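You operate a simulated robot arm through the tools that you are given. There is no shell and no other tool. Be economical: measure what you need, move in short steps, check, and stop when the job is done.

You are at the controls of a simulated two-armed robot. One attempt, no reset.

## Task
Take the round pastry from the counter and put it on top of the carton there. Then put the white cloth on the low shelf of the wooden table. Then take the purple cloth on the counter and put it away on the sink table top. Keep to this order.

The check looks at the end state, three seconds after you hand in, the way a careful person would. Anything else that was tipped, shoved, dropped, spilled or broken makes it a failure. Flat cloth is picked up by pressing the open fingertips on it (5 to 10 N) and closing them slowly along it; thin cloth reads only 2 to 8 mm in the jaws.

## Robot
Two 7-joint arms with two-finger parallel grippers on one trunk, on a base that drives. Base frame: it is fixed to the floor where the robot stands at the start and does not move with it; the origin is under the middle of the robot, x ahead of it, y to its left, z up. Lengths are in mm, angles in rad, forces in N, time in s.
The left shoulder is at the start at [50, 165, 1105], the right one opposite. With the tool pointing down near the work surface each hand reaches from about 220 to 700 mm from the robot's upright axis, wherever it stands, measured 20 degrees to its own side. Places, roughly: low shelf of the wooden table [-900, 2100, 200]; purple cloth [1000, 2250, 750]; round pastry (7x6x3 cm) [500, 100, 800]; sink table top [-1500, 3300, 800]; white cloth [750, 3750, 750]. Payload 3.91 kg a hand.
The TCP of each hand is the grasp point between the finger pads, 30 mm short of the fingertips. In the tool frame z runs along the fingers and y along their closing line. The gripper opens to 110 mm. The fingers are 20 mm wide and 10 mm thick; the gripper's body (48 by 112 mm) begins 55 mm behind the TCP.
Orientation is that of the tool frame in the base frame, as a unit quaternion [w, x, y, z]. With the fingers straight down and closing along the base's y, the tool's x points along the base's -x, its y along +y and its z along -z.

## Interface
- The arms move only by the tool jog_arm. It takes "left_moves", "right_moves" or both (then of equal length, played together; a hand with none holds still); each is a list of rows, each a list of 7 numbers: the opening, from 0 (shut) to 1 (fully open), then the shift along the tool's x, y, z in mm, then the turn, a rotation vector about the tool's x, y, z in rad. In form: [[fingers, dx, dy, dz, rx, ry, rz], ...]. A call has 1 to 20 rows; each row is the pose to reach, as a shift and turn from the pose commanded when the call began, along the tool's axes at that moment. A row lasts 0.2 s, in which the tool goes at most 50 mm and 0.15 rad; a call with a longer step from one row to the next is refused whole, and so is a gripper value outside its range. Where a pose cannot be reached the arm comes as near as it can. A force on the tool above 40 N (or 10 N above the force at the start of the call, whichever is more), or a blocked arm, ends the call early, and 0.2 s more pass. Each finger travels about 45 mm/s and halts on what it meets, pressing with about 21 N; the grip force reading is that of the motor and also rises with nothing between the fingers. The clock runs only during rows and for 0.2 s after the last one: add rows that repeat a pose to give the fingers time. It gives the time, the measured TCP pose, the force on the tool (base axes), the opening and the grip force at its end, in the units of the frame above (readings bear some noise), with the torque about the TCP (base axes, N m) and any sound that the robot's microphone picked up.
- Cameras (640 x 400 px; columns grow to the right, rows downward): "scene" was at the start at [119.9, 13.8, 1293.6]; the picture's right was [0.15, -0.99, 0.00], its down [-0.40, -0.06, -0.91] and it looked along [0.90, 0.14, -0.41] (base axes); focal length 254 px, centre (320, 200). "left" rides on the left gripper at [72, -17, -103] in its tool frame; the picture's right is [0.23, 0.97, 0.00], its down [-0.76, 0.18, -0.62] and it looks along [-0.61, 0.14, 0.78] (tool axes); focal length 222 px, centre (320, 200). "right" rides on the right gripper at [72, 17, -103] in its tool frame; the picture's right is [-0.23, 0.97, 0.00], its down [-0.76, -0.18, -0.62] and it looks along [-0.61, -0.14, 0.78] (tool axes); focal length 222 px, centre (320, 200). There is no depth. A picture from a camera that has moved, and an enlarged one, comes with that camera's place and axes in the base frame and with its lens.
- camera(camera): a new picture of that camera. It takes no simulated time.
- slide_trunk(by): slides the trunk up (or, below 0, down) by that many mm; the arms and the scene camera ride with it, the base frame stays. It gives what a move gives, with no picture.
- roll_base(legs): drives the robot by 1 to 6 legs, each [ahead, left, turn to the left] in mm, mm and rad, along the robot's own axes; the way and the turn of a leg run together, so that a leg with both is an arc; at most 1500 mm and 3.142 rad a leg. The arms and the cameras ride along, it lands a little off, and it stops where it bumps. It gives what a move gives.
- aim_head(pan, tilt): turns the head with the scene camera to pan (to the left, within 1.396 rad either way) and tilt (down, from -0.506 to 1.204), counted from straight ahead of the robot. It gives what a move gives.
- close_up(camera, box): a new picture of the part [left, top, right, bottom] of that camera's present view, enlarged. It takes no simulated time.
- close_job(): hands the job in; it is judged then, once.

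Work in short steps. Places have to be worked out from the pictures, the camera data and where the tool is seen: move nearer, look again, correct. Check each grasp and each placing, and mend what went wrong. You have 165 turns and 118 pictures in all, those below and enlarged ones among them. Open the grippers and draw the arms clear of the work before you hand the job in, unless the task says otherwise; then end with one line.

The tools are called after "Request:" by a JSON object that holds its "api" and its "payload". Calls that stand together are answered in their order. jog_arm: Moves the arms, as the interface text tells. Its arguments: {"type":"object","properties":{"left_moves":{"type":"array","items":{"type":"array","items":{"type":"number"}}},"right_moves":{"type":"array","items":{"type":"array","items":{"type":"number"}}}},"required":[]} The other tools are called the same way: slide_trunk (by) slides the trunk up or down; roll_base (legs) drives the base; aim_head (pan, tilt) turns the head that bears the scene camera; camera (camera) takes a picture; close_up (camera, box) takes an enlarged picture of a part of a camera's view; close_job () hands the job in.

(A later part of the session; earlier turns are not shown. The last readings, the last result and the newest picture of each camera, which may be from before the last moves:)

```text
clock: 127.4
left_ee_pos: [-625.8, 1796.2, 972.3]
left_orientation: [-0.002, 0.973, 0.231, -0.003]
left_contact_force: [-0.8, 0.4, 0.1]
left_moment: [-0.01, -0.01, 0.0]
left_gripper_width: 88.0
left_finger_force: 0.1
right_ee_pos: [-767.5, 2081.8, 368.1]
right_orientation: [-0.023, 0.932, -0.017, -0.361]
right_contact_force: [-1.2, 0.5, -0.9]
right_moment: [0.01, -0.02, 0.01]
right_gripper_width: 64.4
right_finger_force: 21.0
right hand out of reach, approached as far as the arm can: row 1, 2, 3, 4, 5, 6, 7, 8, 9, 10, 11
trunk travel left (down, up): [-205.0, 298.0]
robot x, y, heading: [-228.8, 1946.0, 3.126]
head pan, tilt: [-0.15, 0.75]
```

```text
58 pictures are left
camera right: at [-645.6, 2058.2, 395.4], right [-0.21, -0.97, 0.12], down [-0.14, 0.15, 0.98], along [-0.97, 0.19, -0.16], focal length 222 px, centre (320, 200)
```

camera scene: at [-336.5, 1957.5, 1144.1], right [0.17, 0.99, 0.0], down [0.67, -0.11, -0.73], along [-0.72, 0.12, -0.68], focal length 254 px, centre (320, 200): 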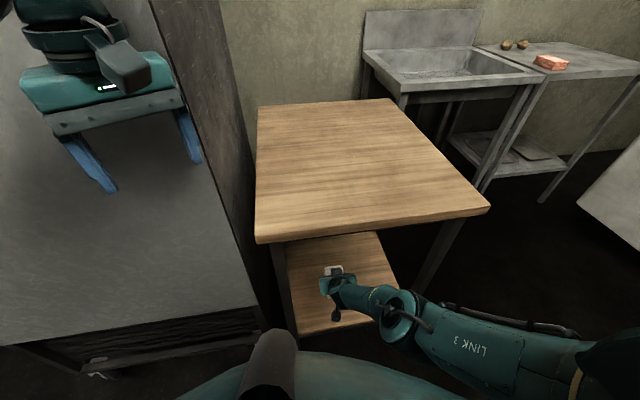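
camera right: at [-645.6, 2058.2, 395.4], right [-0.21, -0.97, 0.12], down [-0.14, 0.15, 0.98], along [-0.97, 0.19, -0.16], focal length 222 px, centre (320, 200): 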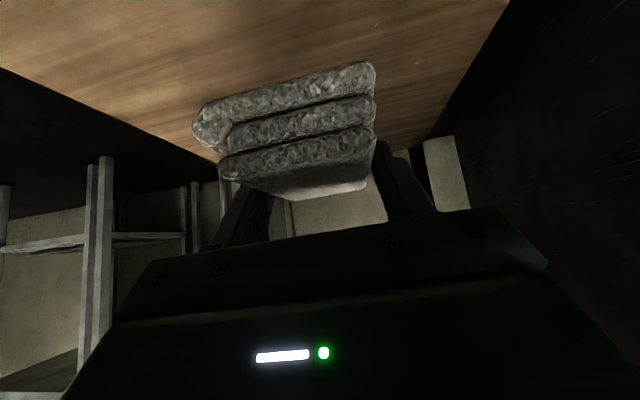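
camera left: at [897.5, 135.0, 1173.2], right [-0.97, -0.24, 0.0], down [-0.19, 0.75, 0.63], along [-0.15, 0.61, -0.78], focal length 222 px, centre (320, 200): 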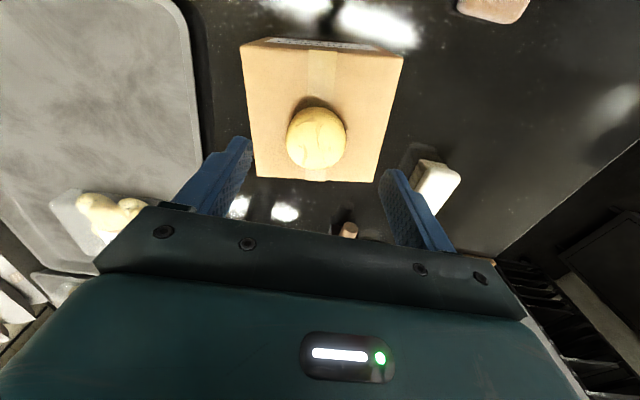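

The hand is already over the shelf (x -767). I pull the left hand back from the rack, drive 50 mm further in, and bring the cloth down with the trunk in stages.

Request:
{"api": "jog_arm", "payload": {"left_moves": [[0.8, 30, 0, 0, 0, 0, 0], [0.8, 60, 0, 0, 0, 0, 0], [0.8, 90, 0, 0, 0, 0, 0], [0.8, 90, 0, 0, 0, 0, 0]]}}

Request:
{"api": "roll_base", "payload": {"legs": [[50, 0, 0]]}}

Request:
{"api": "slide_trunk", "payload": {"by": -60}}

Request:
{"api": "camera", "payload": {"camera": "scene"}}

Request:
{"api": "camera", "payload": {"camera": "left"}}

```text
clock: 128.4
left_ee_pos: [-543.6, 1837.5, 972.4]
left_orientation: [-0.001, 0.973, 0.232, -0.004]
left_contact_force: [-0.3, -0.2, 0.5]
left_moment: [0.03, -0.01, -0.01]
left_gripper_width: 87.8
left_finger_force: 0.1
right_ee_pos: [-767.6, 2080.9, 368.1]
right_orientation: [-0.023, 0.932, -0.017, -0.362]
right_contact_force: [-0.6, -0.2, -0.2]
right_moment: [0.03, 0.01, 0.0]
right_gripper_width: 64.4
right_finger_force: 20.7
trunk travel left (down, up): [-205.0, 298.0]
robot x, y, heading: [-224.0, 1944.1, 3.127]
head pan, tilt: [-0.15, 0.75]
```

```text
clock: 129.3
left_ee_pos: [-591.6, 1838.1, 974.1]
left_orientation: [-0.002, 0.973, 0.231, -0.003]
left_contact_force: [-0.2, 1.0, -0.5]
left_moment: [-0.05, 0.0, 0.02]
left_gripper_width: 88.0
left_finger_force: 0.0
right_ee_pos: [-814.8, 2082.0, 368.0]
right_orientation: [-0.023, 0.932, -0.017, -0.36]
right_contact_force: [-0.5, 0.4, -0.4]
right_moment: [-0.01, -0.01, 0.0]
right_gripper_width: 64.3
right_finger_force: 21.0
trunk travel left (down, up): [-205.0, 298.0]
robot x, y, heading: [-270.0, 1942.8, 3.127]
head pan, tilt: [-0.15, 0.75]
```

```text
clock: 130.3
left_ee_pos: [-592.0, 1839.0, 913.2]
left_orientation: [-0.001, 0.973, 0.231, -0.004]
left_contact_force: [-0.5, -1.0, -0.2]
left_moment: [0.01, 0.03, -0.02]
left_gripper_width: 87.8
left_finger_force: 0.1
right_ee_pos: [-815.2, 2082.2, 308.8]
right_orientation: [-0.023, 0.932, -0.017, -0.361]
right_contact_force: [0.6, -0.7, -0.3]
right_moment: [0.01, 0.03, 0.01]
right_gripper_width: 64.4
right_finger_force: 20.7
trunk travel left (down, up): [-145.0, 358.0]
robot x, y, heading: [-273.2, 1942.8, 3.122]
head pan, tilt: [-0.15, 0.75]
```

```text
57 pictures are left
camera scene: at [-384.0, 1958.4, 1084.1], right [0.17, 0.99, 0.0], down [0.67, -0.11, -0.73], along [-0.72, 0.12, -0.68], focal length 254 px, centre (320, 200)
```

scene: 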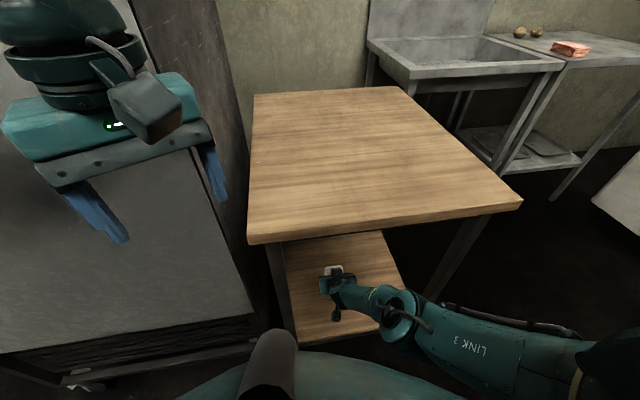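

```text
56 pictures are left
camera left: at [-533.0, 1886.1, 1017.0], right [0.64, -0.77, -0.01], down [-0.6, -0.5, 0.63], along [-0.49, -0.4, -0.78], focal length 222 px, centre (320, 200)
```

left: 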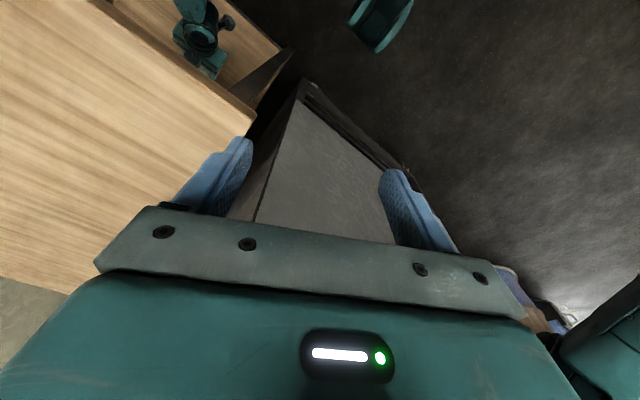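

All is clear. I lower the trunk a further 55 (cloth bottom ≈ z 223).

Request:
{"api": "slide_trunk", "payload": {"by": -55}}

Request:
{"api": "close_up", "payload": {"camera": "scene", "box": [240, 200, 440, 360]}}

Request:
{"api": "camera", "payload": {"camera": "right"}}

```text
clock: 131.3
left_ee_pos: [-591.9, 1838.2, 857.9]
left_orientation: [-0.001, 0.973, 0.232, -0.004]
left_contact_force: [-0.8, 0.4, -0.5]
left_moment: [0.0, 0.0, 0.0]
left_gripper_width: 87.9
left_finger_force: 0.0
right_ee_pos: [-815.7, 2082.1, 253.2]
right_orientation: [-0.023, 0.932, -0.017, -0.361]
right_contact_force: [-0.4, -0.2, -0.6]
right_moment: [-0.01, 0.01, 0.0]
right_gripper_width: 64.3
right_finger_force: 21.2
trunk travel left (down, up): [-90.0, 413.0]
robot x, y, heading: [-272.8, 1941.5, 3.125]
head pan, tilt: [-0.15, 0.75]
```

```text
2.50 times, centred on (340, 280) of scene
camera zoom: at [-384.1, 1958.4, 1029.1], right [0.17, 0.99, 0.0], down [0.67, -0.11, -0.73], along [-0.72, 0.12, -0.68], focal length 636 px, centre (270, 0)
```

zoom: 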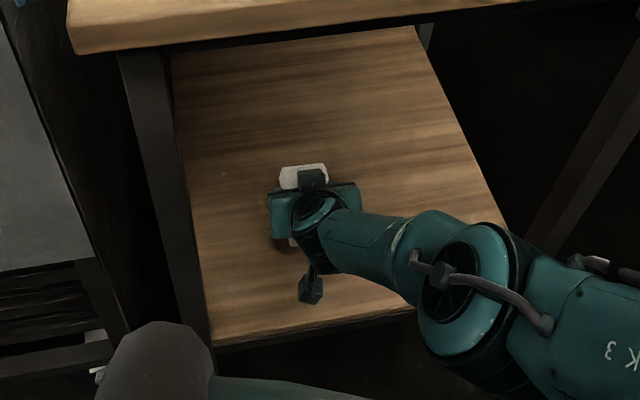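

```text
54 pictures are left
camera right: at [-693.2, 2059.0, 280.4], right [-0.21, -0.97, 0.12], down [-0.14, 0.15, 0.98], along [-0.97, 0.19, -0.16], focal length 222 px, centre (320, 200)
```

right: 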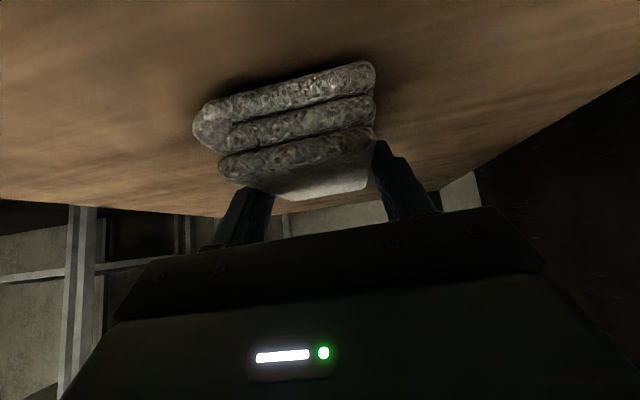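

The shadow shows the cloth close above the shelf. I take small trunk steps, reading the force.

Request:
{"api": "slide_trunk", "payload": {"by": -10}}

Request:
{"api": "slide_trunk", "payload": {"by": -5}}

Request:
{"api": "camera", "payload": {"camera": "right"}}

```text
clock: 131.9
left_ee_pos: [-589.1, 1836.2, 851.6]
left_orientation: [-0.004, 0.973, 0.231, -0.006]
left_contact_force: [0.3, 0.4, 0.1]
left_moment: [0.02, 0.0, 0.0]
left_gripper_width: 87.9
left_finger_force: 0.0
right_ee_pos: [-820.1, 2082.6, 252.9]
right_orientation: [-0.025, 0.93, -0.016, -0.366]
right_contact_force: [-0.3, -0.5, -0.9]
right_moment: [-0.02, -0.03, 0.0]
right_gripper_width: 64.5
right_finger_force: 20.9
trunk travel left (down, up): [-80.0, 423.0]
robot x, y, heading: [-271.3, 1947.4, 3.121]
head pan, tilt: [-0.15, 0.75]
```

```text
clock: 132.4
left_ee_pos: [-585.9, 1834.3, 848.7]
left_orientation: [-0.006, 0.973, 0.23, -0.009]
left_contact_force: [0.3, -0.7, -0.4]
left_moment: [0.0, 0.0, -0.01]
left_gripper_width: 87.9
left_finger_force: 0.0
right_ee_pos: [-826.0, 2083.0, 256.3]
right_orientation: [-0.028, 0.927, -0.016, -0.374]
right_contact_force: [0.3, 0.9, -0.5]
right_moment: [0.01, 0.02, -0.01]
right_gripper_width: 64.4
right_finger_force: 21.0
trunk travel left (down, up): [-75.0, 428.0]
robot x, y, heading: [-270.1, 1945.8, 3.126]
head pan, tilt: [-0.15, 0.75]
```

```text
53 pictures are left
camera right: at [-703.5, 2060.1, 280.0], right [-0.21, -0.97, 0.12], down [-0.11, 0.15, 0.98], along [-0.97, 0.19, -0.14], focal length 222 px, centre (320, 200)
```

right: 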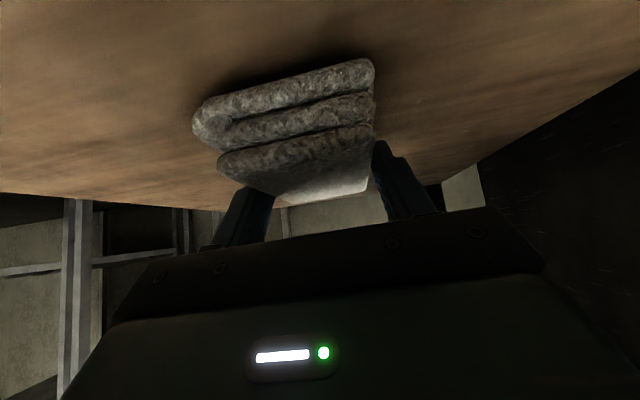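

Both hands tilted back: the robot pitched, so some part of the arm is bearing on something, not the cloth. I raise the trunk back at once and look at the right arm and base.

Request:
{"api": "slide_trunk", "payload": {"by": 17}}

Request:
{"api": "aim_head", "payload": {"pan": -0.7, "tilt": 1.15}}

Request:
{"api": "camera", "payload": {"camera": "scene"}}

```text
clock: 133.1
left_ee_pos: [-591.7, 1838.2, 857.3]
left_orientation: [-0.002, 0.973, 0.232, -0.005]
left_contact_force: [0.1, -0.3, 0.6]
left_moment: [0.0, 0.0, -0.02]
left_gripper_width: 87.9
left_finger_force: 0.1
right_ee_pos: [-813.3, 2081.2, 251.7]
right_orientation: [-0.023, 0.933, -0.016, -0.358]
right_contact_force: [-0.1, -0.8, -0.7]
right_moment: [0.01, 0.02, 0.02]
right_gripper_width: 64.1
right_finger_force: 21.0
trunk travel left (down, up): [-92.0, 411.0]
robot x, y, heading: [-270.7, 1939.6, 3.125]
head pan, tilt: [-0.15, 0.75]
```

```text
clock: 134.0
left_ee_pos: [-591.7, 1837.4, 861.1]
left_orientation: [-0.002, 0.973, 0.231, -0.004]
left_contact_force: [0.0, -0.6, -0.4]
left_moment: [0.01, -0.01, 0.01]
left_gripper_width: 88.2
left_finger_force: 0.0
right_ee_pos: [-814.8, 2082.7, 254.2]
right_orientation: [-0.023, 0.932, -0.016, -0.361]
right_contact_force: [0.0, 0.2, 0.0]
right_moment: [-0.01, 0.01, -0.01]
right_gripper_width: 64.5
right_finger_force: 21.6
trunk travel left (down, up): [-92.0, 411.0]
robot x, y, heading: [-271.7, 1943.2, 3.129]
head pan, tilt: [-0.7, 1.15]
```

```text
52 pictures are left
camera scene: at [-347.4, 1983.7, 1002.3], right [0.66, 0.75, 0.0], down [0.69, -0.6, -0.41], along [-0.31, 0.27, -0.91], focal length 254 px, centre (320, 200)
```

scene: 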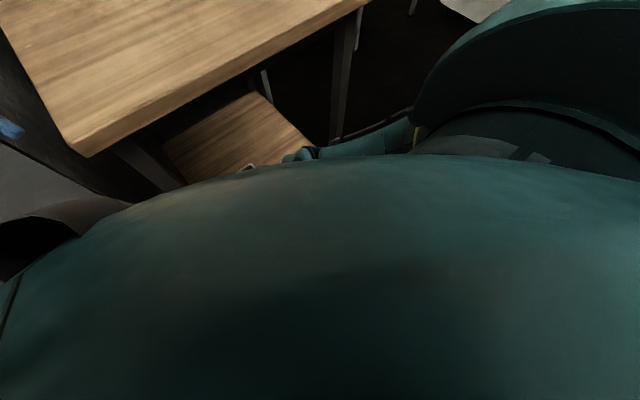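

The body hides the contact point. I try lowering with the arm itself instead of the trunk, in small steps.

Request:
{"api": "jog_arm", "payload": {"right_moves": [[0, 3, 0, 4, 0, 0, 0], [0, 7, 0, 7, 0, 0, 0], [0, 10, 0, 11, 0, 0, 0], [0, 13, 0, 15, 0, 0, 0], [0, 13, 0, 15, 0, 0, 0]]}}

Request:
{"api": "camera", "payload": {"camera": "right"}}

```text
clock: 135.2
left_ee_pos: [-591.6, 1837.5, 860.3]
left_orientation: [-0.002, 0.973, 0.231, -0.005]
left_contact_force: [-0.4, 0.5, 1.0]
left_moment: [-0.05, 0.01, -0.01]
left_gripper_width: 88.1
left_finger_force: 0.1
right_ee_pos: [-813.2, 2080.2, 253.6]
right_orientation: [-0.023, 0.932, -0.017, -0.36]
right_contact_force: [0.4, -0.8, 0.0]
right_moment: [0.03, -0.02, 0.04]
right_gripper_width: 64.2
right_finger_force: 20.9
right hand out of reach, approached as far as the arm can: row 1, 2, 3, 4, 5
trunk travel left (down, up): [-92.0, 411.0]
robot x, y, heading: [-271.8, 1944.1, 3.126]
head pan, tilt: [-0.7, 1.15]
```

```text
51 pictures are left
camera right: at [-691.1, 2057.5, 281.1], right [-0.21, -0.97, 0.12], down [-0.14, 0.15, 0.98], along [-0.97, 0.19, -0.16], focal length 222 px, centre (320, 200)
```

right: 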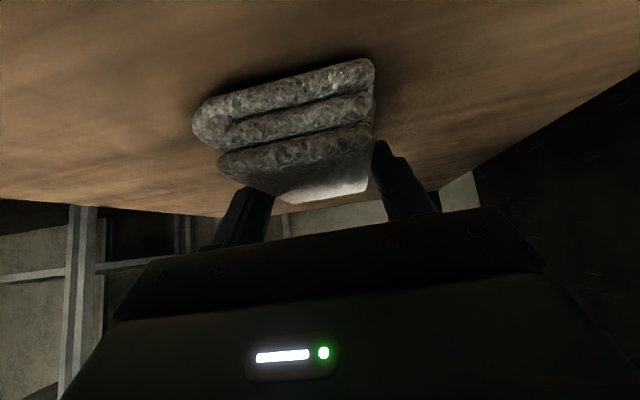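

The shelf edge line in this view puts its surface near z 220, so the cloth hangs just above it. I open the fingers here and look.

Request:
{"api": "jog_arm", "payload": {"right_moves": [[0.6, 0, 0, 0, 0, 0, 0], [0.7, 0, 0, 0, 0, 0, 0], [0.85, 0, 0, 0, 0, 0, 0], [1, 0, 0, 0, 0, 0, 0], [1, 0, 0, 0, 0, 0, 0], [1, 0, 0, 0, 0, 0, 0]]}}

Request:
{"api": "camera", "payload": {"camera": "right"}}

```text
clock: 136.6
left_ee_pos: [-592.1, 1837.9, 859.8]
left_orientation: [-0.002, 0.973, 0.23, -0.004]
left_contact_force: [0.8, 0.0, -0.7]
left_moment: [-0.02, -0.01, 0.02]
left_gripper_width: 88.0
left_finger_force: 0.1
right_ee_pos: [-813.0, 2080.4, 254.2]
right_orientation: [-0.023, 0.932, -0.017, -0.36]
right_contact_force: [-0.7, 0.2, -0.7]
right_moment: [-0.01, 0.02, -0.02]
right_gripper_width: 109.9
right_finger_force: 0.0
trunk travel left (down, up): [-92.0, 411.0]
robot x, y, heading: [-270.3, 1947.4, 3.124]
head pan, tilt: [-0.7, 1.15]
```

```text
50 pictures are left
camera right: at [-691.1, 2057.6, 281.1], right [-0.21, -0.97, 0.12], down [-0.14, 0.15, 0.98], along [-0.97, 0.19, -0.16], focal length 222 px, centre (320, 200)
```

right: 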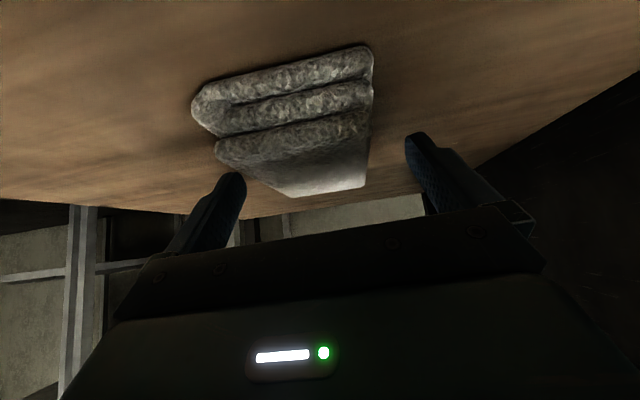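

The cloth lies flat on the shelf. I rise 25 mm and back straight out.

Request:
{"api": "slide_trunk", "payload": {"by": 25}}

Request:
{"api": "roll_base", "payload": {"legs": [[-240, 0, 0]]}}

Request:
{"api": "aim_head", "payload": {"pan": -0.15, "tilt": 0.8}}

Request:
{"api": "camera", "payload": {"camera": "scene"}}

Request:
{"api": "camera", "payload": {"camera": "right"}}

```text
clock: 137.3
left_ee_pos: [-592.5, 1838.4, 885.7]
left_orientation: [-0.001, 0.973, 0.231, -0.004]
left_contact_force: [-0.5, 0.2, -0.2]
left_moment: [-0.01, 0.0, -0.01]
left_gripper_width: 88.3
left_finger_force: 0.1
right_ee_pos: [-813.7, 2080.3, 279.7]
right_orientation: [-0.024, 0.932, -0.017, -0.361]
right_contact_force: [0.3, -0.1, 0.0]
right_moment: [-0.04, -0.03, -0.03]
right_gripper_width: 109.8
right_finger_force: 0.1
trunk travel left (down, up): [-117.0, 386.0]
robot x, y, heading: [-272.4, 1943.8, 3.125]
head pan, tilt: [-0.7, 1.15]
```

```text
clock: 139.1
left_ee_pos: [-353.3, 1835.0, 884.6]
left_orientation: [-0.002, 0.973, 0.23, -0.004]
left_contact_force: [-0.4, -1.1, -0.4]
left_moment: [-0.03, -0.01, -0.01]
left_gripper_width: 88.0
left_finger_force: 0.0
right_ee_pos: [-574.0, 2078.2, 278.6]
right_orientation: [-0.023, 0.932, -0.018, -0.36]
right_contact_force: [-0.9, -0.2, 1.1]
right_moment: [-0.02, -0.02, -0.01]
right_gripper_width: 109.8
right_finger_force: 0.1
trunk travel left (down, up): [-117.0, 386.0]
robot x, y, heading: [-33.4, 1939.8, 3.127]
head pan, tilt: [-0.7, 1.15]
```

```text
clock: 140.1
left_ee_pos: [-353.5, 1833.5, 885.8]
left_orientation: [-0.002, 0.973, 0.23, -0.004]
left_contact_force: [0.7, 0.4, 0.9]
left_moment: [0.0, -0.01, -0.04]
left_gripper_width: 88.2
left_finger_force: 0.1
right_ee_pos: [-573.5, 2076.9, 279.2]
right_orientation: [-0.024, 0.932, -0.018, -0.361]
right_contact_force: [-0.5, -0.8, -0.7]
right_moment: [0.0, 0.04, 0.01]
right_gripper_width: 109.9
right_finger_force: 0.0
trunk travel left (down, up): [-117.0, 386.0]
robot x, y, heading: [-31.3, 1941.2, 3.125]
head pan, tilt: [-0.15, 0.799]
```

```text
49 pictures are left
camera scene: at [-142.6, 1954.0, 1052.1], right [0.17, 0.99, 0.0], down [0.71, -0.12, -0.7], along [-0.69, 0.12, -0.72], focal length 254 px, centre (320, 200)
```

scene: 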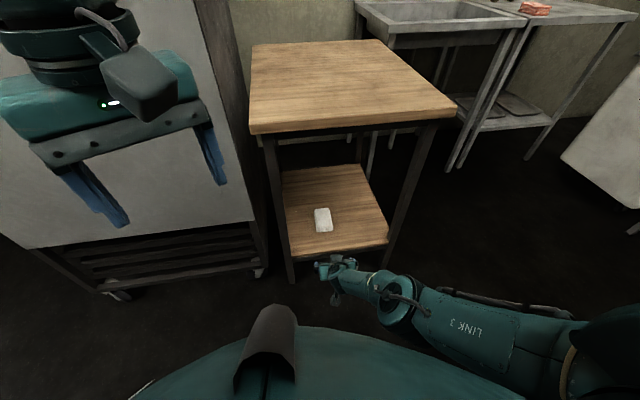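

```text
48 pictures are left
camera right: at [-451.7, 2054.2, 306.1], right [-0.22, -0.97, 0.12], down [-0.14, 0.15, 0.98], along [-0.97, 0.2, -0.16], focal length 222 px, centre (320, 200)
```

right: 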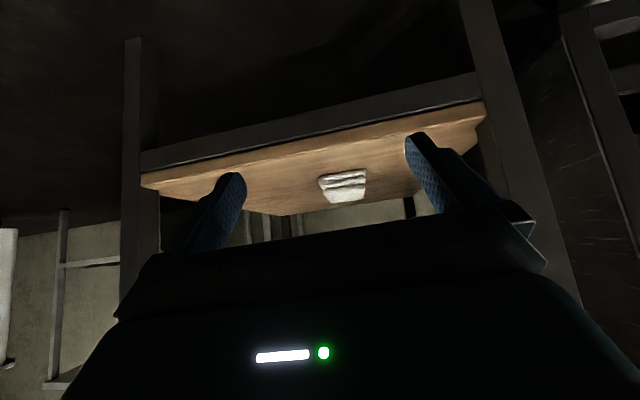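

The white cloth is well inside the shelf. Now I raise the trunk and bring the right hand back up to a carrying pose.

Request:
{"api": "slide_trunk", "payload": {"by": 208}}

Request:
{"api": "jog_arm", "payload": {"right_moves": [[1, -20, 0, -22, 0, 0, 0], [1, -45, 0, -50, 0, 0, 0], [1, -70, 0, -78, 0, 0, 0], [1, -95, 0, -105, 0, 0, 0], [1, -120, 0, -133, 0, 0, 0], [1, -145, 0, -160, 0, 0, 0], [1, -170, 0, -188, 0, 0, 0], [1, -195, 0, -215, 0, 0, 0], [1, -220, 0, -243, 0, 0, 0], [1, -245, 0, -270, 0, 0, 0], [1, -270, 0, -298, 0, 0, 0], [1, -295, 0, -325, 0, 0, 0], [1, -320, 0, -352, 0, 0, 0], [1, -345, 0, -380, 0, 0, 0], [1, -345, 0, -380, 0, 0, 0]]}}

Request:
{"api": "camera", "payload": {"camera": "scene"}}

```text
clock: 142.3
left_ee_pos: [-352.8, 1835.8, 1093.0]
left_orientation: [-0.002, 0.973, 0.229, -0.004]
left_contact_force: [-0.1, 0.4, -1.6]
left_moment: [0.03, -0.01, -0.01]
left_gripper_width: 87.8
left_finger_force: 0.1
right_ee_pos: [-573.4, 2077.7, 486.4]
right_orientation: [-0.024, 0.932, -0.018, -0.361]
right_contact_force: [0.8, -0.4, -0.9]
right_moment: [0.0, -0.01, 0.0]
right_gripper_width: 110.1
right_finger_force: 0.1
trunk travel left (down, up): [-325.0, 178.0]
robot x, y, heading: [-32.3, 1940.0, 3.122]
head pan, tilt: [-0.15, 0.799]
```

```text
clock: 145.5
left_ee_pos: [-353.6, 1834.6, 1092.2]
left_orientation: [-0.003, 0.973, 0.23, -0.004]
left_contact_force: [0.1, 0.1, 0.7]
left_moment: [0.0, 0.0, 0.03]
left_gripper_width: 87.9
left_finger_force: 0.0
right_ee_pos: [-573.0, 2062.4, 999.9]
right_orientation: [-0.024, 0.932, -0.018, -0.36]
right_contact_force: [-0.2, 0.3, -0.5]
right_moment: [0.01, -0.03, 0.01]
right_gripper_width: 109.8
right_finger_force: 0.2
trunk travel left (down, up): [-325.0, 178.0]
robot x, y, heading: [-31.3, 1941.6, 3.12]
head pan, tilt: [-0.15, 0.799]
```

```text
47 pictures are left
camera scene: at [-142.7, 1953.9, 1260.1], right [0.17, 0.99, 0.0], down [0.71, -0.12, -0.7], along [-0.69, 0.12, -0.72], focal length 254 px, centre (320, 200)
```

scene: 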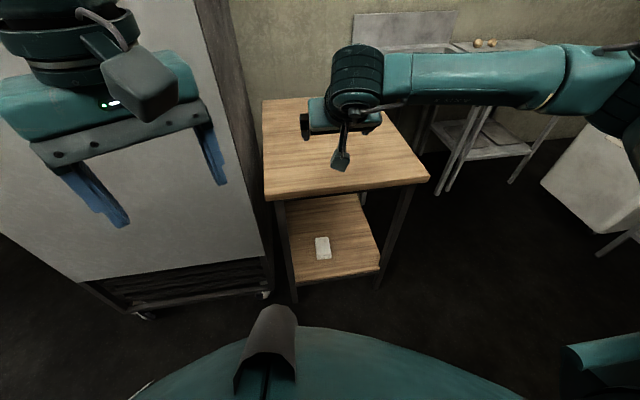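

The right arm is back to normal. I untilt and retract it, then drive round to the counter's far end: strafe to y≈2820, back up to x≈790, and turn to face -y.

Request:
{"api": "jog_arm", "payload": {"right_moves": [[1, 2, 0, -35, 0, 0.14, 0], [1, 6, 0, -70, 0, 0.28, 0], [1, 20, 0, -95, 0, 0.42, 0], [1, 35, 0, -110, 0, 0.56, 0], [1, 45, 0, -125, 0, 0.7, 0], [1, 50, 0, -130, 0, 0.73, 0], [1, 50, 0, -130, 0, 0.73, 0]]}}

Request:
{"api": "roll_base", "payload": {"legs": [[0, -880, 0], [-820, 0, 0]]}}

Request:
{"api": "roll_base", "payload": {"legs": [[0, 0, 1.6]]}}

Request:
{"api": "aim_head", "payload": {"pan": 0.2, "tilt": 0.5}}

Request:
{"api": "camera", "payload": {"camera": "scene"}}

```text
clock: 147.1
left_ee_pos: [-354.5, 1834.3, 1092.1]
left_orientation: [-0.002, 0.973, 0.229, -0.003]
left_contact_force: [0.5, -0.1, -0.4]
left_moment: [-0.01, 0.0, -0.03]
left_gripper_width: 88.0
left_finger_force: 0.1
right_ee_pos: [-449.5, 2054.0, 1063.2]
right_orientation: [-0.015, 1.0, -0.025, -0.004]
right_contact_force: [0.2, 0.1, 1.2]
right_moment: [-0.01, 0.02, -0.05]
right_gripper_width: 109.9
right_finger_force: 0.1
trunk travel left (down, up): [-325.0, 178.0]
robot x, y, heading: [-32.3, 1942.3, 3.119]
head pan, tilt: [-0.15, 0.799]
```

```text
clock: 155.8
left_ee_pos: [492.4, 2699.0, 1092.5]
left_orientation: [-0.001, 0.975, 0.221, -0.004]
left_contact_force: [0.7, 0.4, 0.3]
left_moment: [0.03, 0.01, -0.01]
left_gripper_width: 88.1
left_finger_force: 0.1
right_ee_pos: [399.2, 2919.8, 1063.0]
right_orientation: [-0.017, 0.999, -0.036, -0.004]
right_contact_force: [0.3, -0.2, 0.3]
right_moment: [0.01, 0.03, 0.0]
right_gripper_width: 110.0
right_finger_force: 0.0
trunk travel left (down, up): [-325.0, 178.0]
robot x, y, heading: [815.1, 2801.0, 3.101]
head pan, tilt: [-0.15, 0.799]
```

```text
clock: 160.1
left_ee_pos: [920.9, 2478.7, 1093.5]
left_orientation: [0.002, 0.523, 0.852, -0.005]
left_contact_force: [0.1, -0.6, -0.2]
left_moment: [0.02, 0.02, -0.03]
left_gripper_width: 88.1
left_finger_force: 0.0
right_ee_pos: [702.0, 2381.0, 1062.8]
right_orientation: [-0.008, 0.722, 0.691, -0.014]
right_contact_force: [0.6, 0.7, -0.5]
right_moment: [0.01, 0.04, 0.01]
right_gripper_width: 110.0
right_finger_force: 0.0
trunk travel left (down, up): [-325.0, 178.0]
robot x, y, heading: [816.7, 2798.7, -1.584]
head pan, tilt: [-0.15, 0.799]
```

```text
clock: 160.9
left_ee_pos: [920.0, 2477.8, 1093.2]
left_orientation: [0.002, 0.523, 0.852, -0.004]
left_contact_force: [0.3, 1.1, 0.0]
left_moment: [-0.04, -0.01, 0.03]
left_gripper_width: 87.9
left_finger_force: 0.1
right_ee_pos: [702.4, 2380.4, 1062.0]
right_orientation: [-0.008, 0.722, 0.691, -0.014]
right_contact_force: [0.2, 0.7, 0.2]
right_moment: [0.02, 0.01, -0.01]
right_gripper_width: 109.9
right_finger_force: 0.1
trunk travel left (down, up): [-325.0, 178.0]
robot x, y, heading: [814.3, 2797.7, -1.584]
head pan, tilt: [0.201, 0.499]
```

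```text
46 pictures are left
camera scene: at [829.3, 2679.3, 1286.0], right [-0.98, -0.19, 0.0], down [-0.09, 0.47, -0.88], along [0.16, -0.86, -0.48], focal length 254 px, centre (320, 200)
```

scene: 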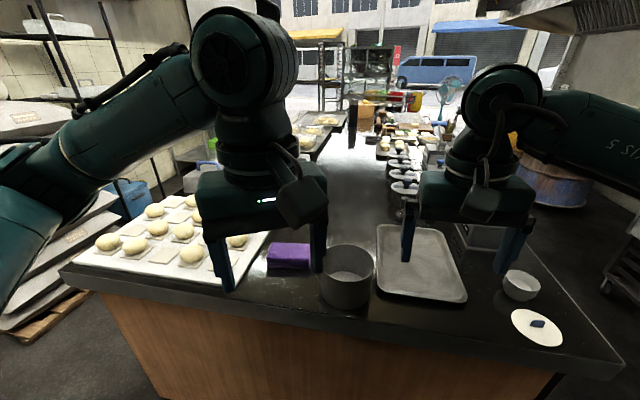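

The purple cloth is near [995, 2203], between the pot and the bun tray. I take a closer look.

Request:
{"api": "close_up", "payload": {"camera": "scene", "box": [220, 210, 400, 320]}}

Request:
{"api": "camera", "payload": {"camera": "left"}}

```text
3.56 times, centred on (310, 265) of scene
camera zoom: at [829.3, 2679.3, 1286.0], right [-0.98, -0.19, 0.0], down [-0.09, 0.47, -0.88], along [0.16, -0.86, -0.48], focal length 904 px, centre (356, -31)
```

zoom: 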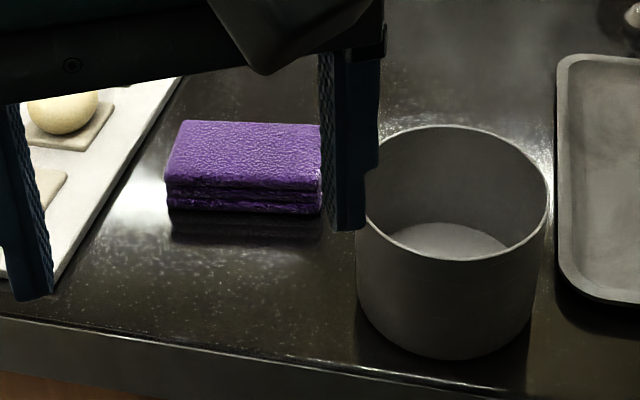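

```text
44 pictures are left
camera left: at [874.2, 2537.0, 1197.0], right [0.77, 0.64, -0.01], down [0.5, -0.59, 0.63], along [0.4, -0.48, -0.78], focal length 222 px, centre (320, 200)
```

left: 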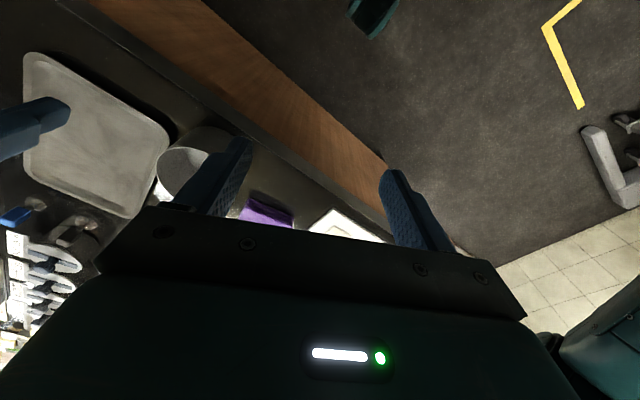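

The cloth is about 107 (x) × 68 (y) × 27 mm, centred at about [1000, 2195] with a slight yaw. I'll grip across its short side with the left hand, so I turn the wrist about 70° while moving above it.

Request:
{"api": "jog_arm", "payload": {"left_moves": [[1, -32, -6, 0, 0, 0, -0.137], [1, -64, -13, 0, 0, 0, -0.274], [1, -96, -19, 0, 0, 0, -0.41], [1, -128, -25, 5, 0, 0, -0.547], [1, -160, -32, 15, 0, 0, -0.684], [1, -192, -38, 30, 0, 0, -0.82], [1, -224, -44, 50, 0, 0, -0.957], [1, -256, -51, 70, 0, 0, -1.094], [1, -288, -57, 90, 0, 0, -1.23], [1, -288, -57, 90, 0, 0, -1.23]]}}

Request:
{"api": "camera", "payload": {"camera": "left"}}

Request:
{"api": "camera", "payload": {"camera": "scene"}}

```text
clock: 163.1
left_ee_pos: [1000.3, 2194.9, 1005.9]
left_orientation: [0.0, -0.065, 0.998, -0.004]
left_contact_force: [-0.4, 0.2, 0.8]
left_moment: [-0.04, -0.01, -0.01]
left_gripper_width: 110.0
left_finger_force: 0.2
right_ee_pos: [702.5, 2380.8, 1063.0]
right_orientation: [-0.008, 0.722, 0.691, -0.015]
right_contact_force: [1.0, -0.1, -0.3]
right_moment: [-0.03, 0.0, 0.03]
right_gripper_width: 110.0
right_finger_force: 0.2
trunk travel left (down, up): [-325.0, 178.0]
robot x, y, heading: [816.7, 2796.6, -1.578]
head pan, tilt: [0.201, 0.499]
```

```text
43 pictures are left
camera left: at [932.4, 2170.3, 1109.7], right [-0.35, 0.94, -0.01], down [0.73, 0.28, 0.62], along [0.58, 0.21, -0.78], focal length 222 px, centre (320, 200)
```

left: 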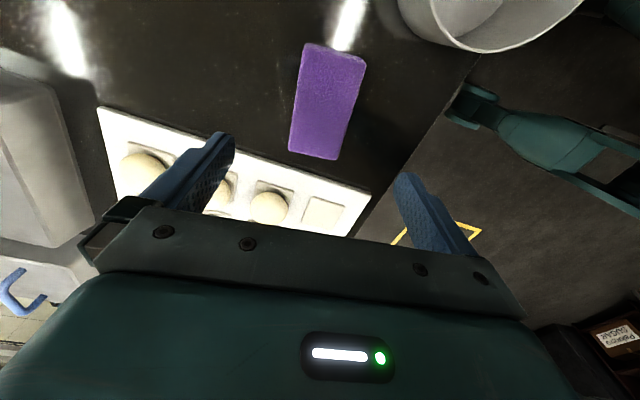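

```text
42 pictures are left
camera scene: at [829.4, 2679.4, 1286.1], right [-0.98, -0.19, 0.0], down [-0.09, 0.47, -0.88], along [0.16, -0.86, -0.48], focal length 254 px, centre (320, 200)
```

scene: 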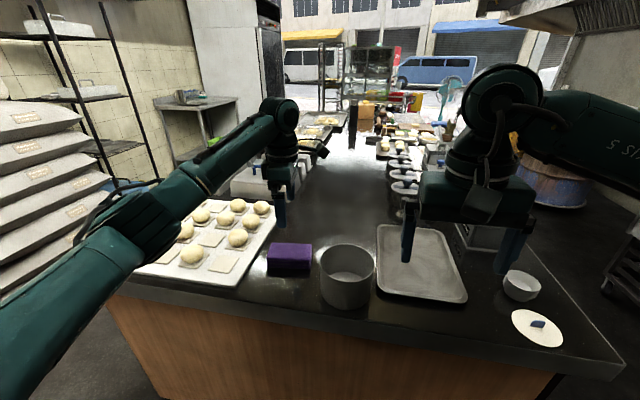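

The cloth's top is centred at [1002, 2197] and aligned with the jaws to within 2°. I descend around it.

Request:
{"api": "jog_arm", "payload": {"left_moves": [[1, -2, 2, 25, 0, 0, -0.04], [1, -2, 2, 60, 0, 0, -0.04], [1, -2, 2, 95, 0, 0, -0.04], [1, -2, 2, 122, 0, 0, -0.04], [1, -2, 2, 134, 0, 0, -0.04], [1, -2, 2, 140, 0, 0, -0.04], [1, -2, 2, 144, 0, 0, -0.04], [1, -2, 2, 144, 0, 0, -0.04]]}}

Request:
{"api": "camera", "payload": {"camera": "left"}}

Request:
{"api": "close_up", "payload": {"camera": "scene", "box": [220, 190, 400, 310]}}

```text
clock: 164.9
left_ee_pos: [1002.1, 2197.0, 859.2]
left_orientation: [-0.002, -0.084, 0.996, -0.003]
left_contact_force: [0.5, 0.1, 2.1]
left_moment: [0.12, -0.01, -0.04]
left_gripper_width: 110.0
left_finger_force: 0.0
right_ee_pos: [702.6, 2380.8, 1062.8]
right_orientation: [-0.008, 0.722, 0.691, -0.014]
right_contact_force: [-0.9, -0.4, 0.5]
right_moment: [0.0, 0.02, 0.01]
right_gripper_width: 110.1
right_finger_force: 0.1
trunk travel left (down, up): [-325.0, 178.0]
robot x, y, heading: [812.6, 2796.8, -1.584]
head pan, tilt: [0.201, 0.499]
```

```text
41 pictures are left
camera left: at [935.0, 2169.1, 965.0], right [-0.39, 0.92, -0.01], down [0.72, 0.31, 0.62], along [0.57, 0.24, -0.79], focal length 222 px, centre (320, 200)
```

left: 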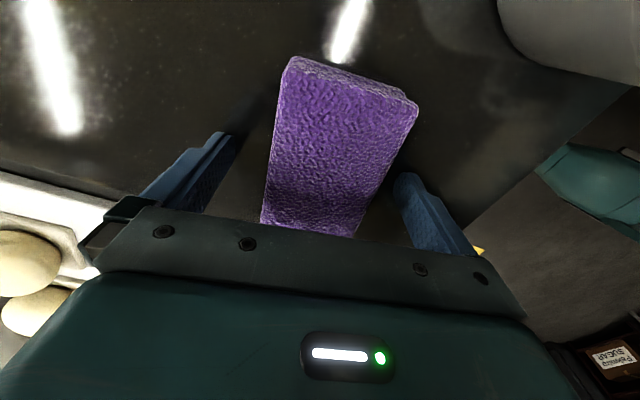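

```text
3.33 times, centred on (310, 250) of scene
camera zoom: at [829.4, 2679.4, 1286.1], right [-0.98, -0.19, 0.0], down [-0.09, 0.47, -0.88], along [0.16, -0.86, -0.48], focal length 847 px, centre (353, 33)
```

zoom: 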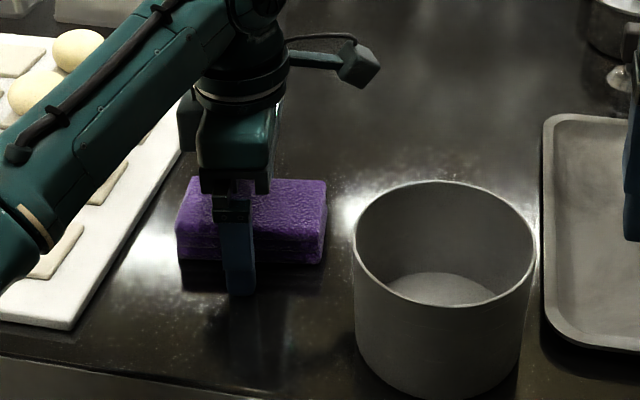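

The fingers straddle the cloth at counter level (2 N). I rise 2 mm and close slowly.

Request:
{"api": "jog_arm", "payload": {"left_moves": [[1, 0, 0, -2, 0, 0, 0], [0.85, 0, 0, -2, 0, 0, 0], [0.7, 0, 0, -2, 0, 0, 0], [0.55, 0, 0, -2, 0, 0, 0], [0.4, 0, 0, -2, 0, 0, 0], [0.2, 0, 0, -2, 0, 0, 0], [0, 0, 0, -2, 0, 0, 0], [0, 0, 0, -2, 0, 0, 0], [0, 0, 0, -2, 0, 0, 0], [0, 0, 0, -5, 0, 0, 0], [0, 0, 0, -10, 0, 0, 0], [0, 0, 0, -16, 0, 0, 0], [0, 0, 0, -24, 0, 0, 0], [0, 0, 0, -32, 0, 0, 0]]}}

Request:
{"api": "close_up", "payload": {"camera": "scene", "box": [220, 190, 400, 310]}}

```text
clock: 167.9
left_ee_pos: [1002.5, 2196.3, 893.6]
left_orientation: [0.0, -0.085, 0.996, -0.003]
left_contact_force: [0.0, 0.6, -0.6]
left_moment: [0.01, 0.0, 0.01]
left_gripper_width: 63.8
left_finger_force: 20.5
right_ee_pos: [701.9, 2381.1, 1063.1]
right_orientation: [-0.009, 0.722, 0.691, -0.014]
right_contact_force: [0.2, 0.8, -0.4]
right_moment: [0.0, -0.01, -0.01]
right_gripper_width: 110.1
right_finger_force: 0.1
trunk travel left (down, up): [-325.0, 178.0]
robot x, y, heading: [813.3, 2800.5, -1.584]
head pan, tilt: [0.201, 0.499]
```

```text
3.33 times, centred on (310, 250) of scene
camera zoom: at [829.4, 2679.2, 1286.1], right [-0.98, -0.19, 0.0], down [-0.09, 0.47, -0.88], along [0.16, -0.86, -0.48], focal length 847 px, centre (353, 33)
```

zoom: 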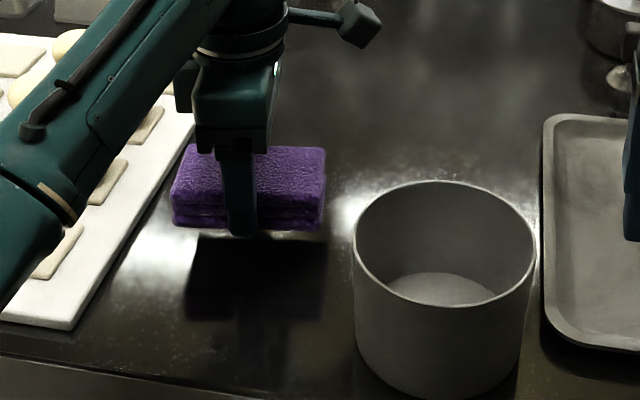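

The purple cloth is lifted and held at 64 mm and 21 N. I raise it another 180 mm.

Request:
{"api": "jog_arm", "payload": {"left_moves": [[0, 0, 0, -6, 0, 0, 0], [0, 0, 0, -14, 0, 0, 0], [0, 0, 0, -24, 0, 0, 0], [0, 0, 0, -36, 0, 0, 0], [0, 0, 0, -48, 0, 0, 0], [0, 0, 0, -60, 0, 0, 0], [0, 0, 0, -72, 0, 0, 0], [0, 0, 0, -84, 0, 0, 0], [0, 0, 0, -96, 0, 0, 0], [0, 0, 0, -108, 0, 0, 0], [0, 0, 0, -120, 0, 0, 0], [0, 0, 0, -132, 0, 0, 0], [0, 0, 0, -144, 0, 0, 0], [0, 0, 0, -156, 0, 0, 0], [0, 0, 0, -166, 0, 0, 0], [0, 0, 0, -174, 0, 0, 0], [0, 0, 0, -178, 0, 0, 0], [0, 0, 0, -178, 0, 0, 0]]}}

Request:
{"api": "camera", "payload": {"camera": "scene"}}

```text
clock: 171.7
left_ee_pos: [1002.4, 2198.3, 1072.1]
left_orientation: [-0.002, -0.085, 0.996, -0.003]
left_contact_force: [-0.3, 0.7, 0.0]
left_moment: [-0.01, 0.0, 0.02]
left_gripper_width: 63.5
left_finger_force: 21.2
right_ee_pos: [701.5, 2381.8, 1062.1]
right_orientation: [-0.008, 0.722, 0.692, -0.015]
right_contact_force: [-0.7, 0.6, 0.3]
right_moment: [0.03, 0.02, 0.01]
right_gripper_width: 109.9
right_finger_force: 0.1
trunk travel left (down, up): [-325.0, 178.0]
robot x, y, heading: [813.7, 2797.1, -1.581]
head pan, tilt: [0.201, 0.499]
```

```text
38 pictures are left
camera scene: at [829.4, 2679.2, 1286.1], right [-0.98, -0.19, 0.0], down [-0.09, 0.47, -0.88], along [0.16, -0.86, -0.48], focal length 254 px, centre (320, 200)
```

scene: 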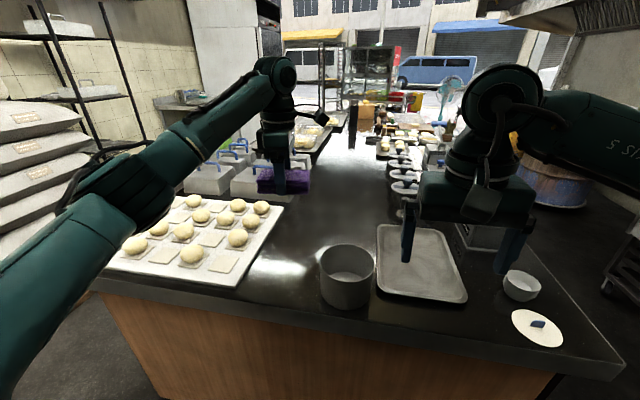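

The cloth is secure. Next I turn right to face -x, drive along y≈2797 to x≈-800, and turn partly right toward the sink table (x -1290 to -1800, y 3050 to 3640).

Request:
{"api": "roll_base", "payload": {"legs": [[0, 0, -1.565], [1500, 0, 0], [120, 0, 0]]}}

Request:
{"api": "roll_base", "payload": {"legs": [[0, 0, -0.75]]}}

Request:
{"api": "aim_head", "payload": {"pan": 0.3, "tilt": 0.45}}

Request:
{"api": "camera", "payload": {"camera": "scene"}}

```text
clock: 183.9
left_ee_pos: [-1439.0, 2594.6, 1071.7]
left_orientation: [-0.003, 0.638, 0.77, -0.002]
left_contact_force: [-0.9, -0.2, -0.6]
left_moment: [0.02, -0.02, 0.0]
left_gripper_width: 63.3
left_finger_force: 21.2
right_ee_pos: [-1260.5, 2898.4, 1061.4]
right_orientation: [-0.016, 1.0, -0.013, -0.004]
right_contact_force: [-0.5, 0.0, -0.6]
right_moment: [-0.01, -0.03, 0.0]
right_gripper_width: 110.0
right_finger_force: 0.0
trunk travel left (down, up): [-325.0, 178.0]
robot x, y, heading: [-840.5, 2789.9, -3.136]
head pan, tilt: [0.201, 0.499]
```

```text
clock: 186.3
left_ee_pos: [-1416.8, 3045.9, 1071.6]
left_orientation: [-0.003, 0.872, 0.49, 0.0]
left_contact_force: [0.3, -0.1, -0.9]
left_moment: [0.01, 0.01, 0.0]
left_gripper_width: 63.5
left_finger_force: 20.8
right_ee_pos: [-1083.1, 3153.1, 1063.1]
right_orientation: [-0.017, 0.929, -0.371, 0.002]
right_contact_force: [0.2, -0.6, 1.1]
right_moment: [0.02, 0.01, -0.01]
right_gripper_width: 110.0
right_finger_force: 0.0
trunk travel left (down, up): [-325.0, 178.0]
robot x, y, heading: [-841.9, 2794.4, 2.417]
head pan, tilt: [0.201, 0.499]
```

```text
clock: 186.9
left_ee_pos: [-1417.5, 3045.7, 1071.5]
left_orientation: [-0.004, 0.872, 0.49, 0.0]
left_contact_force: [0.0, 0.5, -0.4]
left_moment: [0.0, 0.02, 0.01]
left_gripper_width: 63.5
left_finger_force: 20.2
right_ee_pos: [-1083.2, 3151.8, 1063.6]
right_orientation: [-0.017, 0.929, -0.37, 0.002]
right_contact_force: [-0.3, 0.9, -0.4]
right_moment: [0.01, 0.03, 0.01]
right_gripper_width: 109.9
right_finger_force: 0.1
trunk travel left (down, up): [-325.0, 178.0]
robot x, y, heading: [-839.4, 2795.3, 2.413]
head pan, tilt: [0.3, 0.45]
```

```text
37 pictures are left
camera scene: at [-947.7, 2852.5, 1290.5], right [0.42, 0.91, 0.0], down [0.4, -0.18, -0.9], along [-0.82, 0.37, -0.44], focal length 254 px, centre (320, 200)
```

scene: 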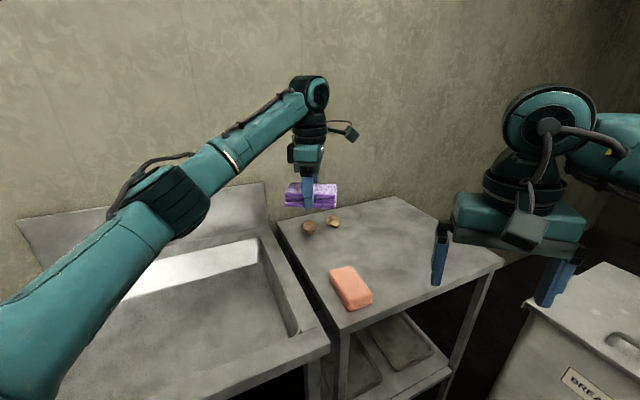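

The free part of the table top is around [-1460, 3390, 800], clear of the sponge (-1361, 3124) and the two walnuts. I drive so the held cloth comes above it.

Request:
{"api": "roll_base", "payload": {"legs": [[200, -229, 0]]}}

Request:
{"api": "camera", "payload": {"camera": "scene"}}

Request:
{"api": "camera", "payload": {"camera": "left"}}

```text
clock: 189.0
left_ee_pos: [-1414.2, 3350.9, 1071.9]
left_orientation: [-0.004, 0.871, 0.491, -0.001]
left_contact_force: [-0.2, 0.6, -0.7]
left_moment: [-0.01, -0.02, -0.03]
left_gripper_width: 63.5
left_finger_force: 21.0
right_ee_pos: [-1078.5, 3458.2, 1061.8]
right_orientation: [-0.017, 0.929, -0.369, 0.001]
right_contact_force: [-0.4, -0.5, -0.2]
right_moment: [-0.03, 0.04, -0.01]
right_gripper_width: 109.8
right_finger_force: 0.1
trunk travel left (down, up): [-325.0, 178.0]
robot x, y, heading: [-836.0, 3104.7, 2.413]
head pan, tilt: [0.3, 0.45]
```

```text
36 pictures are left
camera scene: at [-943.1, 3159.2, 1290.5], right [0.41, 0.91, 0.0], down [0.4, -0.18, -0.9], along [-0.82, 0.37, -0.44], focal length 254 px, centre (320, 200)
```

scene: 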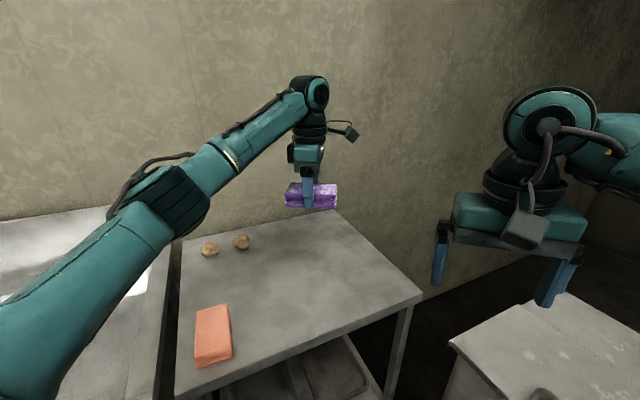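

```text
35 pictures are left
camera left: at [-1389.1, 3422.5, 1176.1], right [0.95, -0.31, -0.01], down [-0.24, -0.75, 0.62], along [-0.2, -0.59, -0.78], focal length 222 px, centre (320, 200)
```

left: 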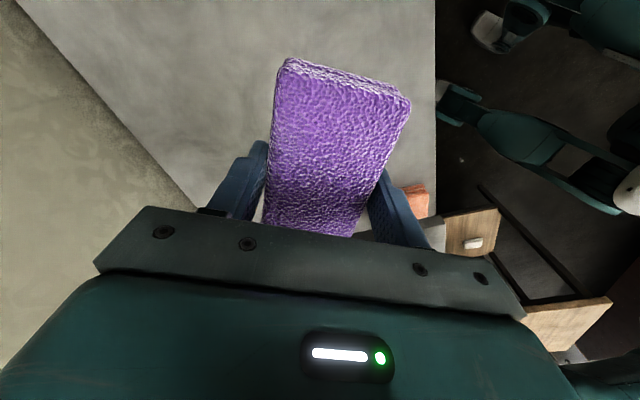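

The hand is already over a free spot ([-1414, 3351], 150 mm in from the front edge). I lower in stages.

Request:
{"api": "jog_arm", "payload": {"left_moves": [[0, 0, 0, 8, 0, 0, 0], [0, 0, 0, 22, 0, 0, 0], [0, 0, 0, 40, 0, 0, 0], [0, 0, 0, 58, 0, 0, 0], [0, 0, 0, 76, 0, 0, 0], [0, 0, 0, 94, 0, 0, 0], [0, 0, 0, 112, 0, 0, 0], [0, 0, 0, 130, 0, 0, 0], [0, 0, 0, 148, 0, 0, 0], [0, 0, 0, 162, 0, 0, 0], [0, 0, 0, 170, 0, 0, 0], [0, 0, 0, 170, 0, 0, 0]]}}

Request:
{"api": "camera", "payload": {"camera": "left"}}

Request:
{"api": "camera", "payload": {"camera": "scene"}}

```text
clock: 191.6
left_ee_pos: [-1414.2, 3352.0, 902.4]
left_orientation: [-0.004, 0.871, 0.491, 0.0]
left_contact_force: [-0.1, 0.3, -0.4]
left_moment: [-0.02, -0.02, 0.02]
left_gripper_width: 63.4
left_finger_force: 20.9
right_ee_pos: [-1078.5, 3457.4, 1063.0]
right_orientation: [-0.016, 0.929, -0.37, 0.001]
right_contact_force: [-0.5, -0.3, -0.7]
right_moment: [0.05, -0.02, 0.01]
right_gripper_width: 110.0
right_finger_force: 0.1
trunk travel left (down, up): [-325.0, 178.0]
robot x, y, heading: [-835.1, 3103.0, 2.412]
head pan, tilt: [0.3, 0.45]
```

```text
34 pictures are left
camera left: at [-1390.7, 3422.9, 1006.3], right [0.95, -0.31, -0.01], down [-0.24, -0.75, 0.62], along [-0.2, -0.59, -0.79], focal length 222 px, centre (320, 200)
```

left: 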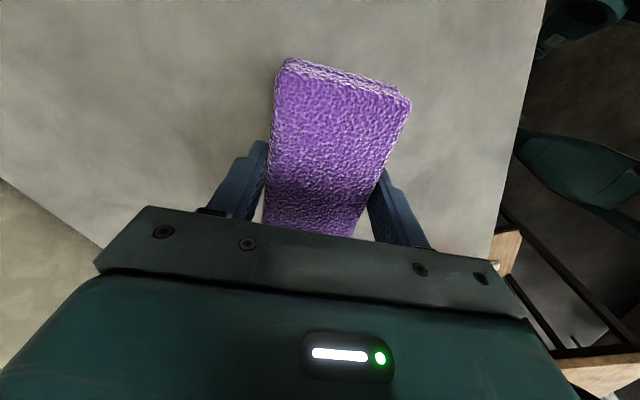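

```text
33 pictures are left
camera scene: at [-943.1, 3158.7, 1290.5], right [0.41, 0.91, 0.0], down [0.4, -0.18, -0.9], along [-0.82, 0.37, -0.44], focal length 254 px, centre (320, 200)
```

scene: 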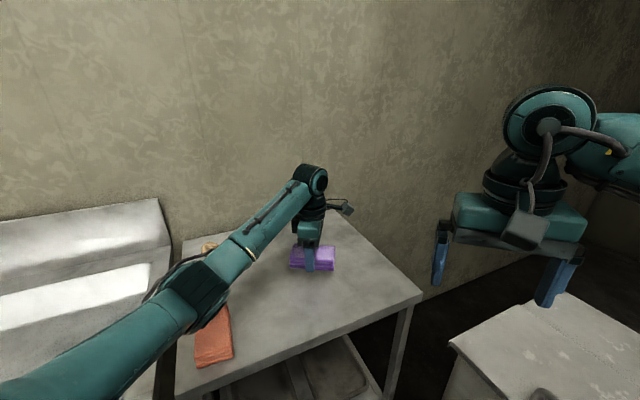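

The left elbow is now above the pink sponge, so before lowering further I shift the robot about 105 mm toward +y to move the elbow off it.

Request:
{"api": "roll_base", "payload": {"legs": [[70, -79, 0]]}}

Request:
{"api": "camera", "payload": {"camera": "scene"}}

```text
clock: 192.8
left_ee_pos: [-1413.8, 3458.7, 901.1]
left_orientation: [-0.004, 0.871, 0.492, -0.001]
left_contact_force: [0.0, 0.7, -0.9]
left_moment: [-0.04, 0.03, 0.04]
left_gripper_width: 63.4
left_finger_force: 21.1
right_ee_pos: [-1078.3, 3565.0, 1062.9]
right_orientation: [-0.016, 0.929, -0.369, 0.002]
right_contact_force: [-0.1, -0.2, 0.3]
right_moment: [0.01, -0.03, 0.04]
right_gripper_width: 110.0
right_finger_force: 0.0
trunk travel left (down, up): [-325.0, 178.0]
robot x, y, heading: [-841.2, 3204.8, 2.415]
head pan, tilt: [0.3, 0.45]
```

```text
32 pictures are left
camera scene: at [-942.2, 3265.0, 1290.5], right [0.41, 0.91, 0.0], down [0.4, -0.18, -0.9], along [-0.82, 0.37, -0.44], focal length 254 px, centre (320, 200)
```

scene: 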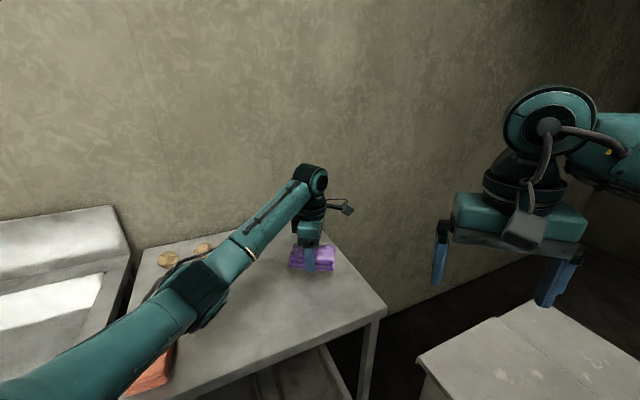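

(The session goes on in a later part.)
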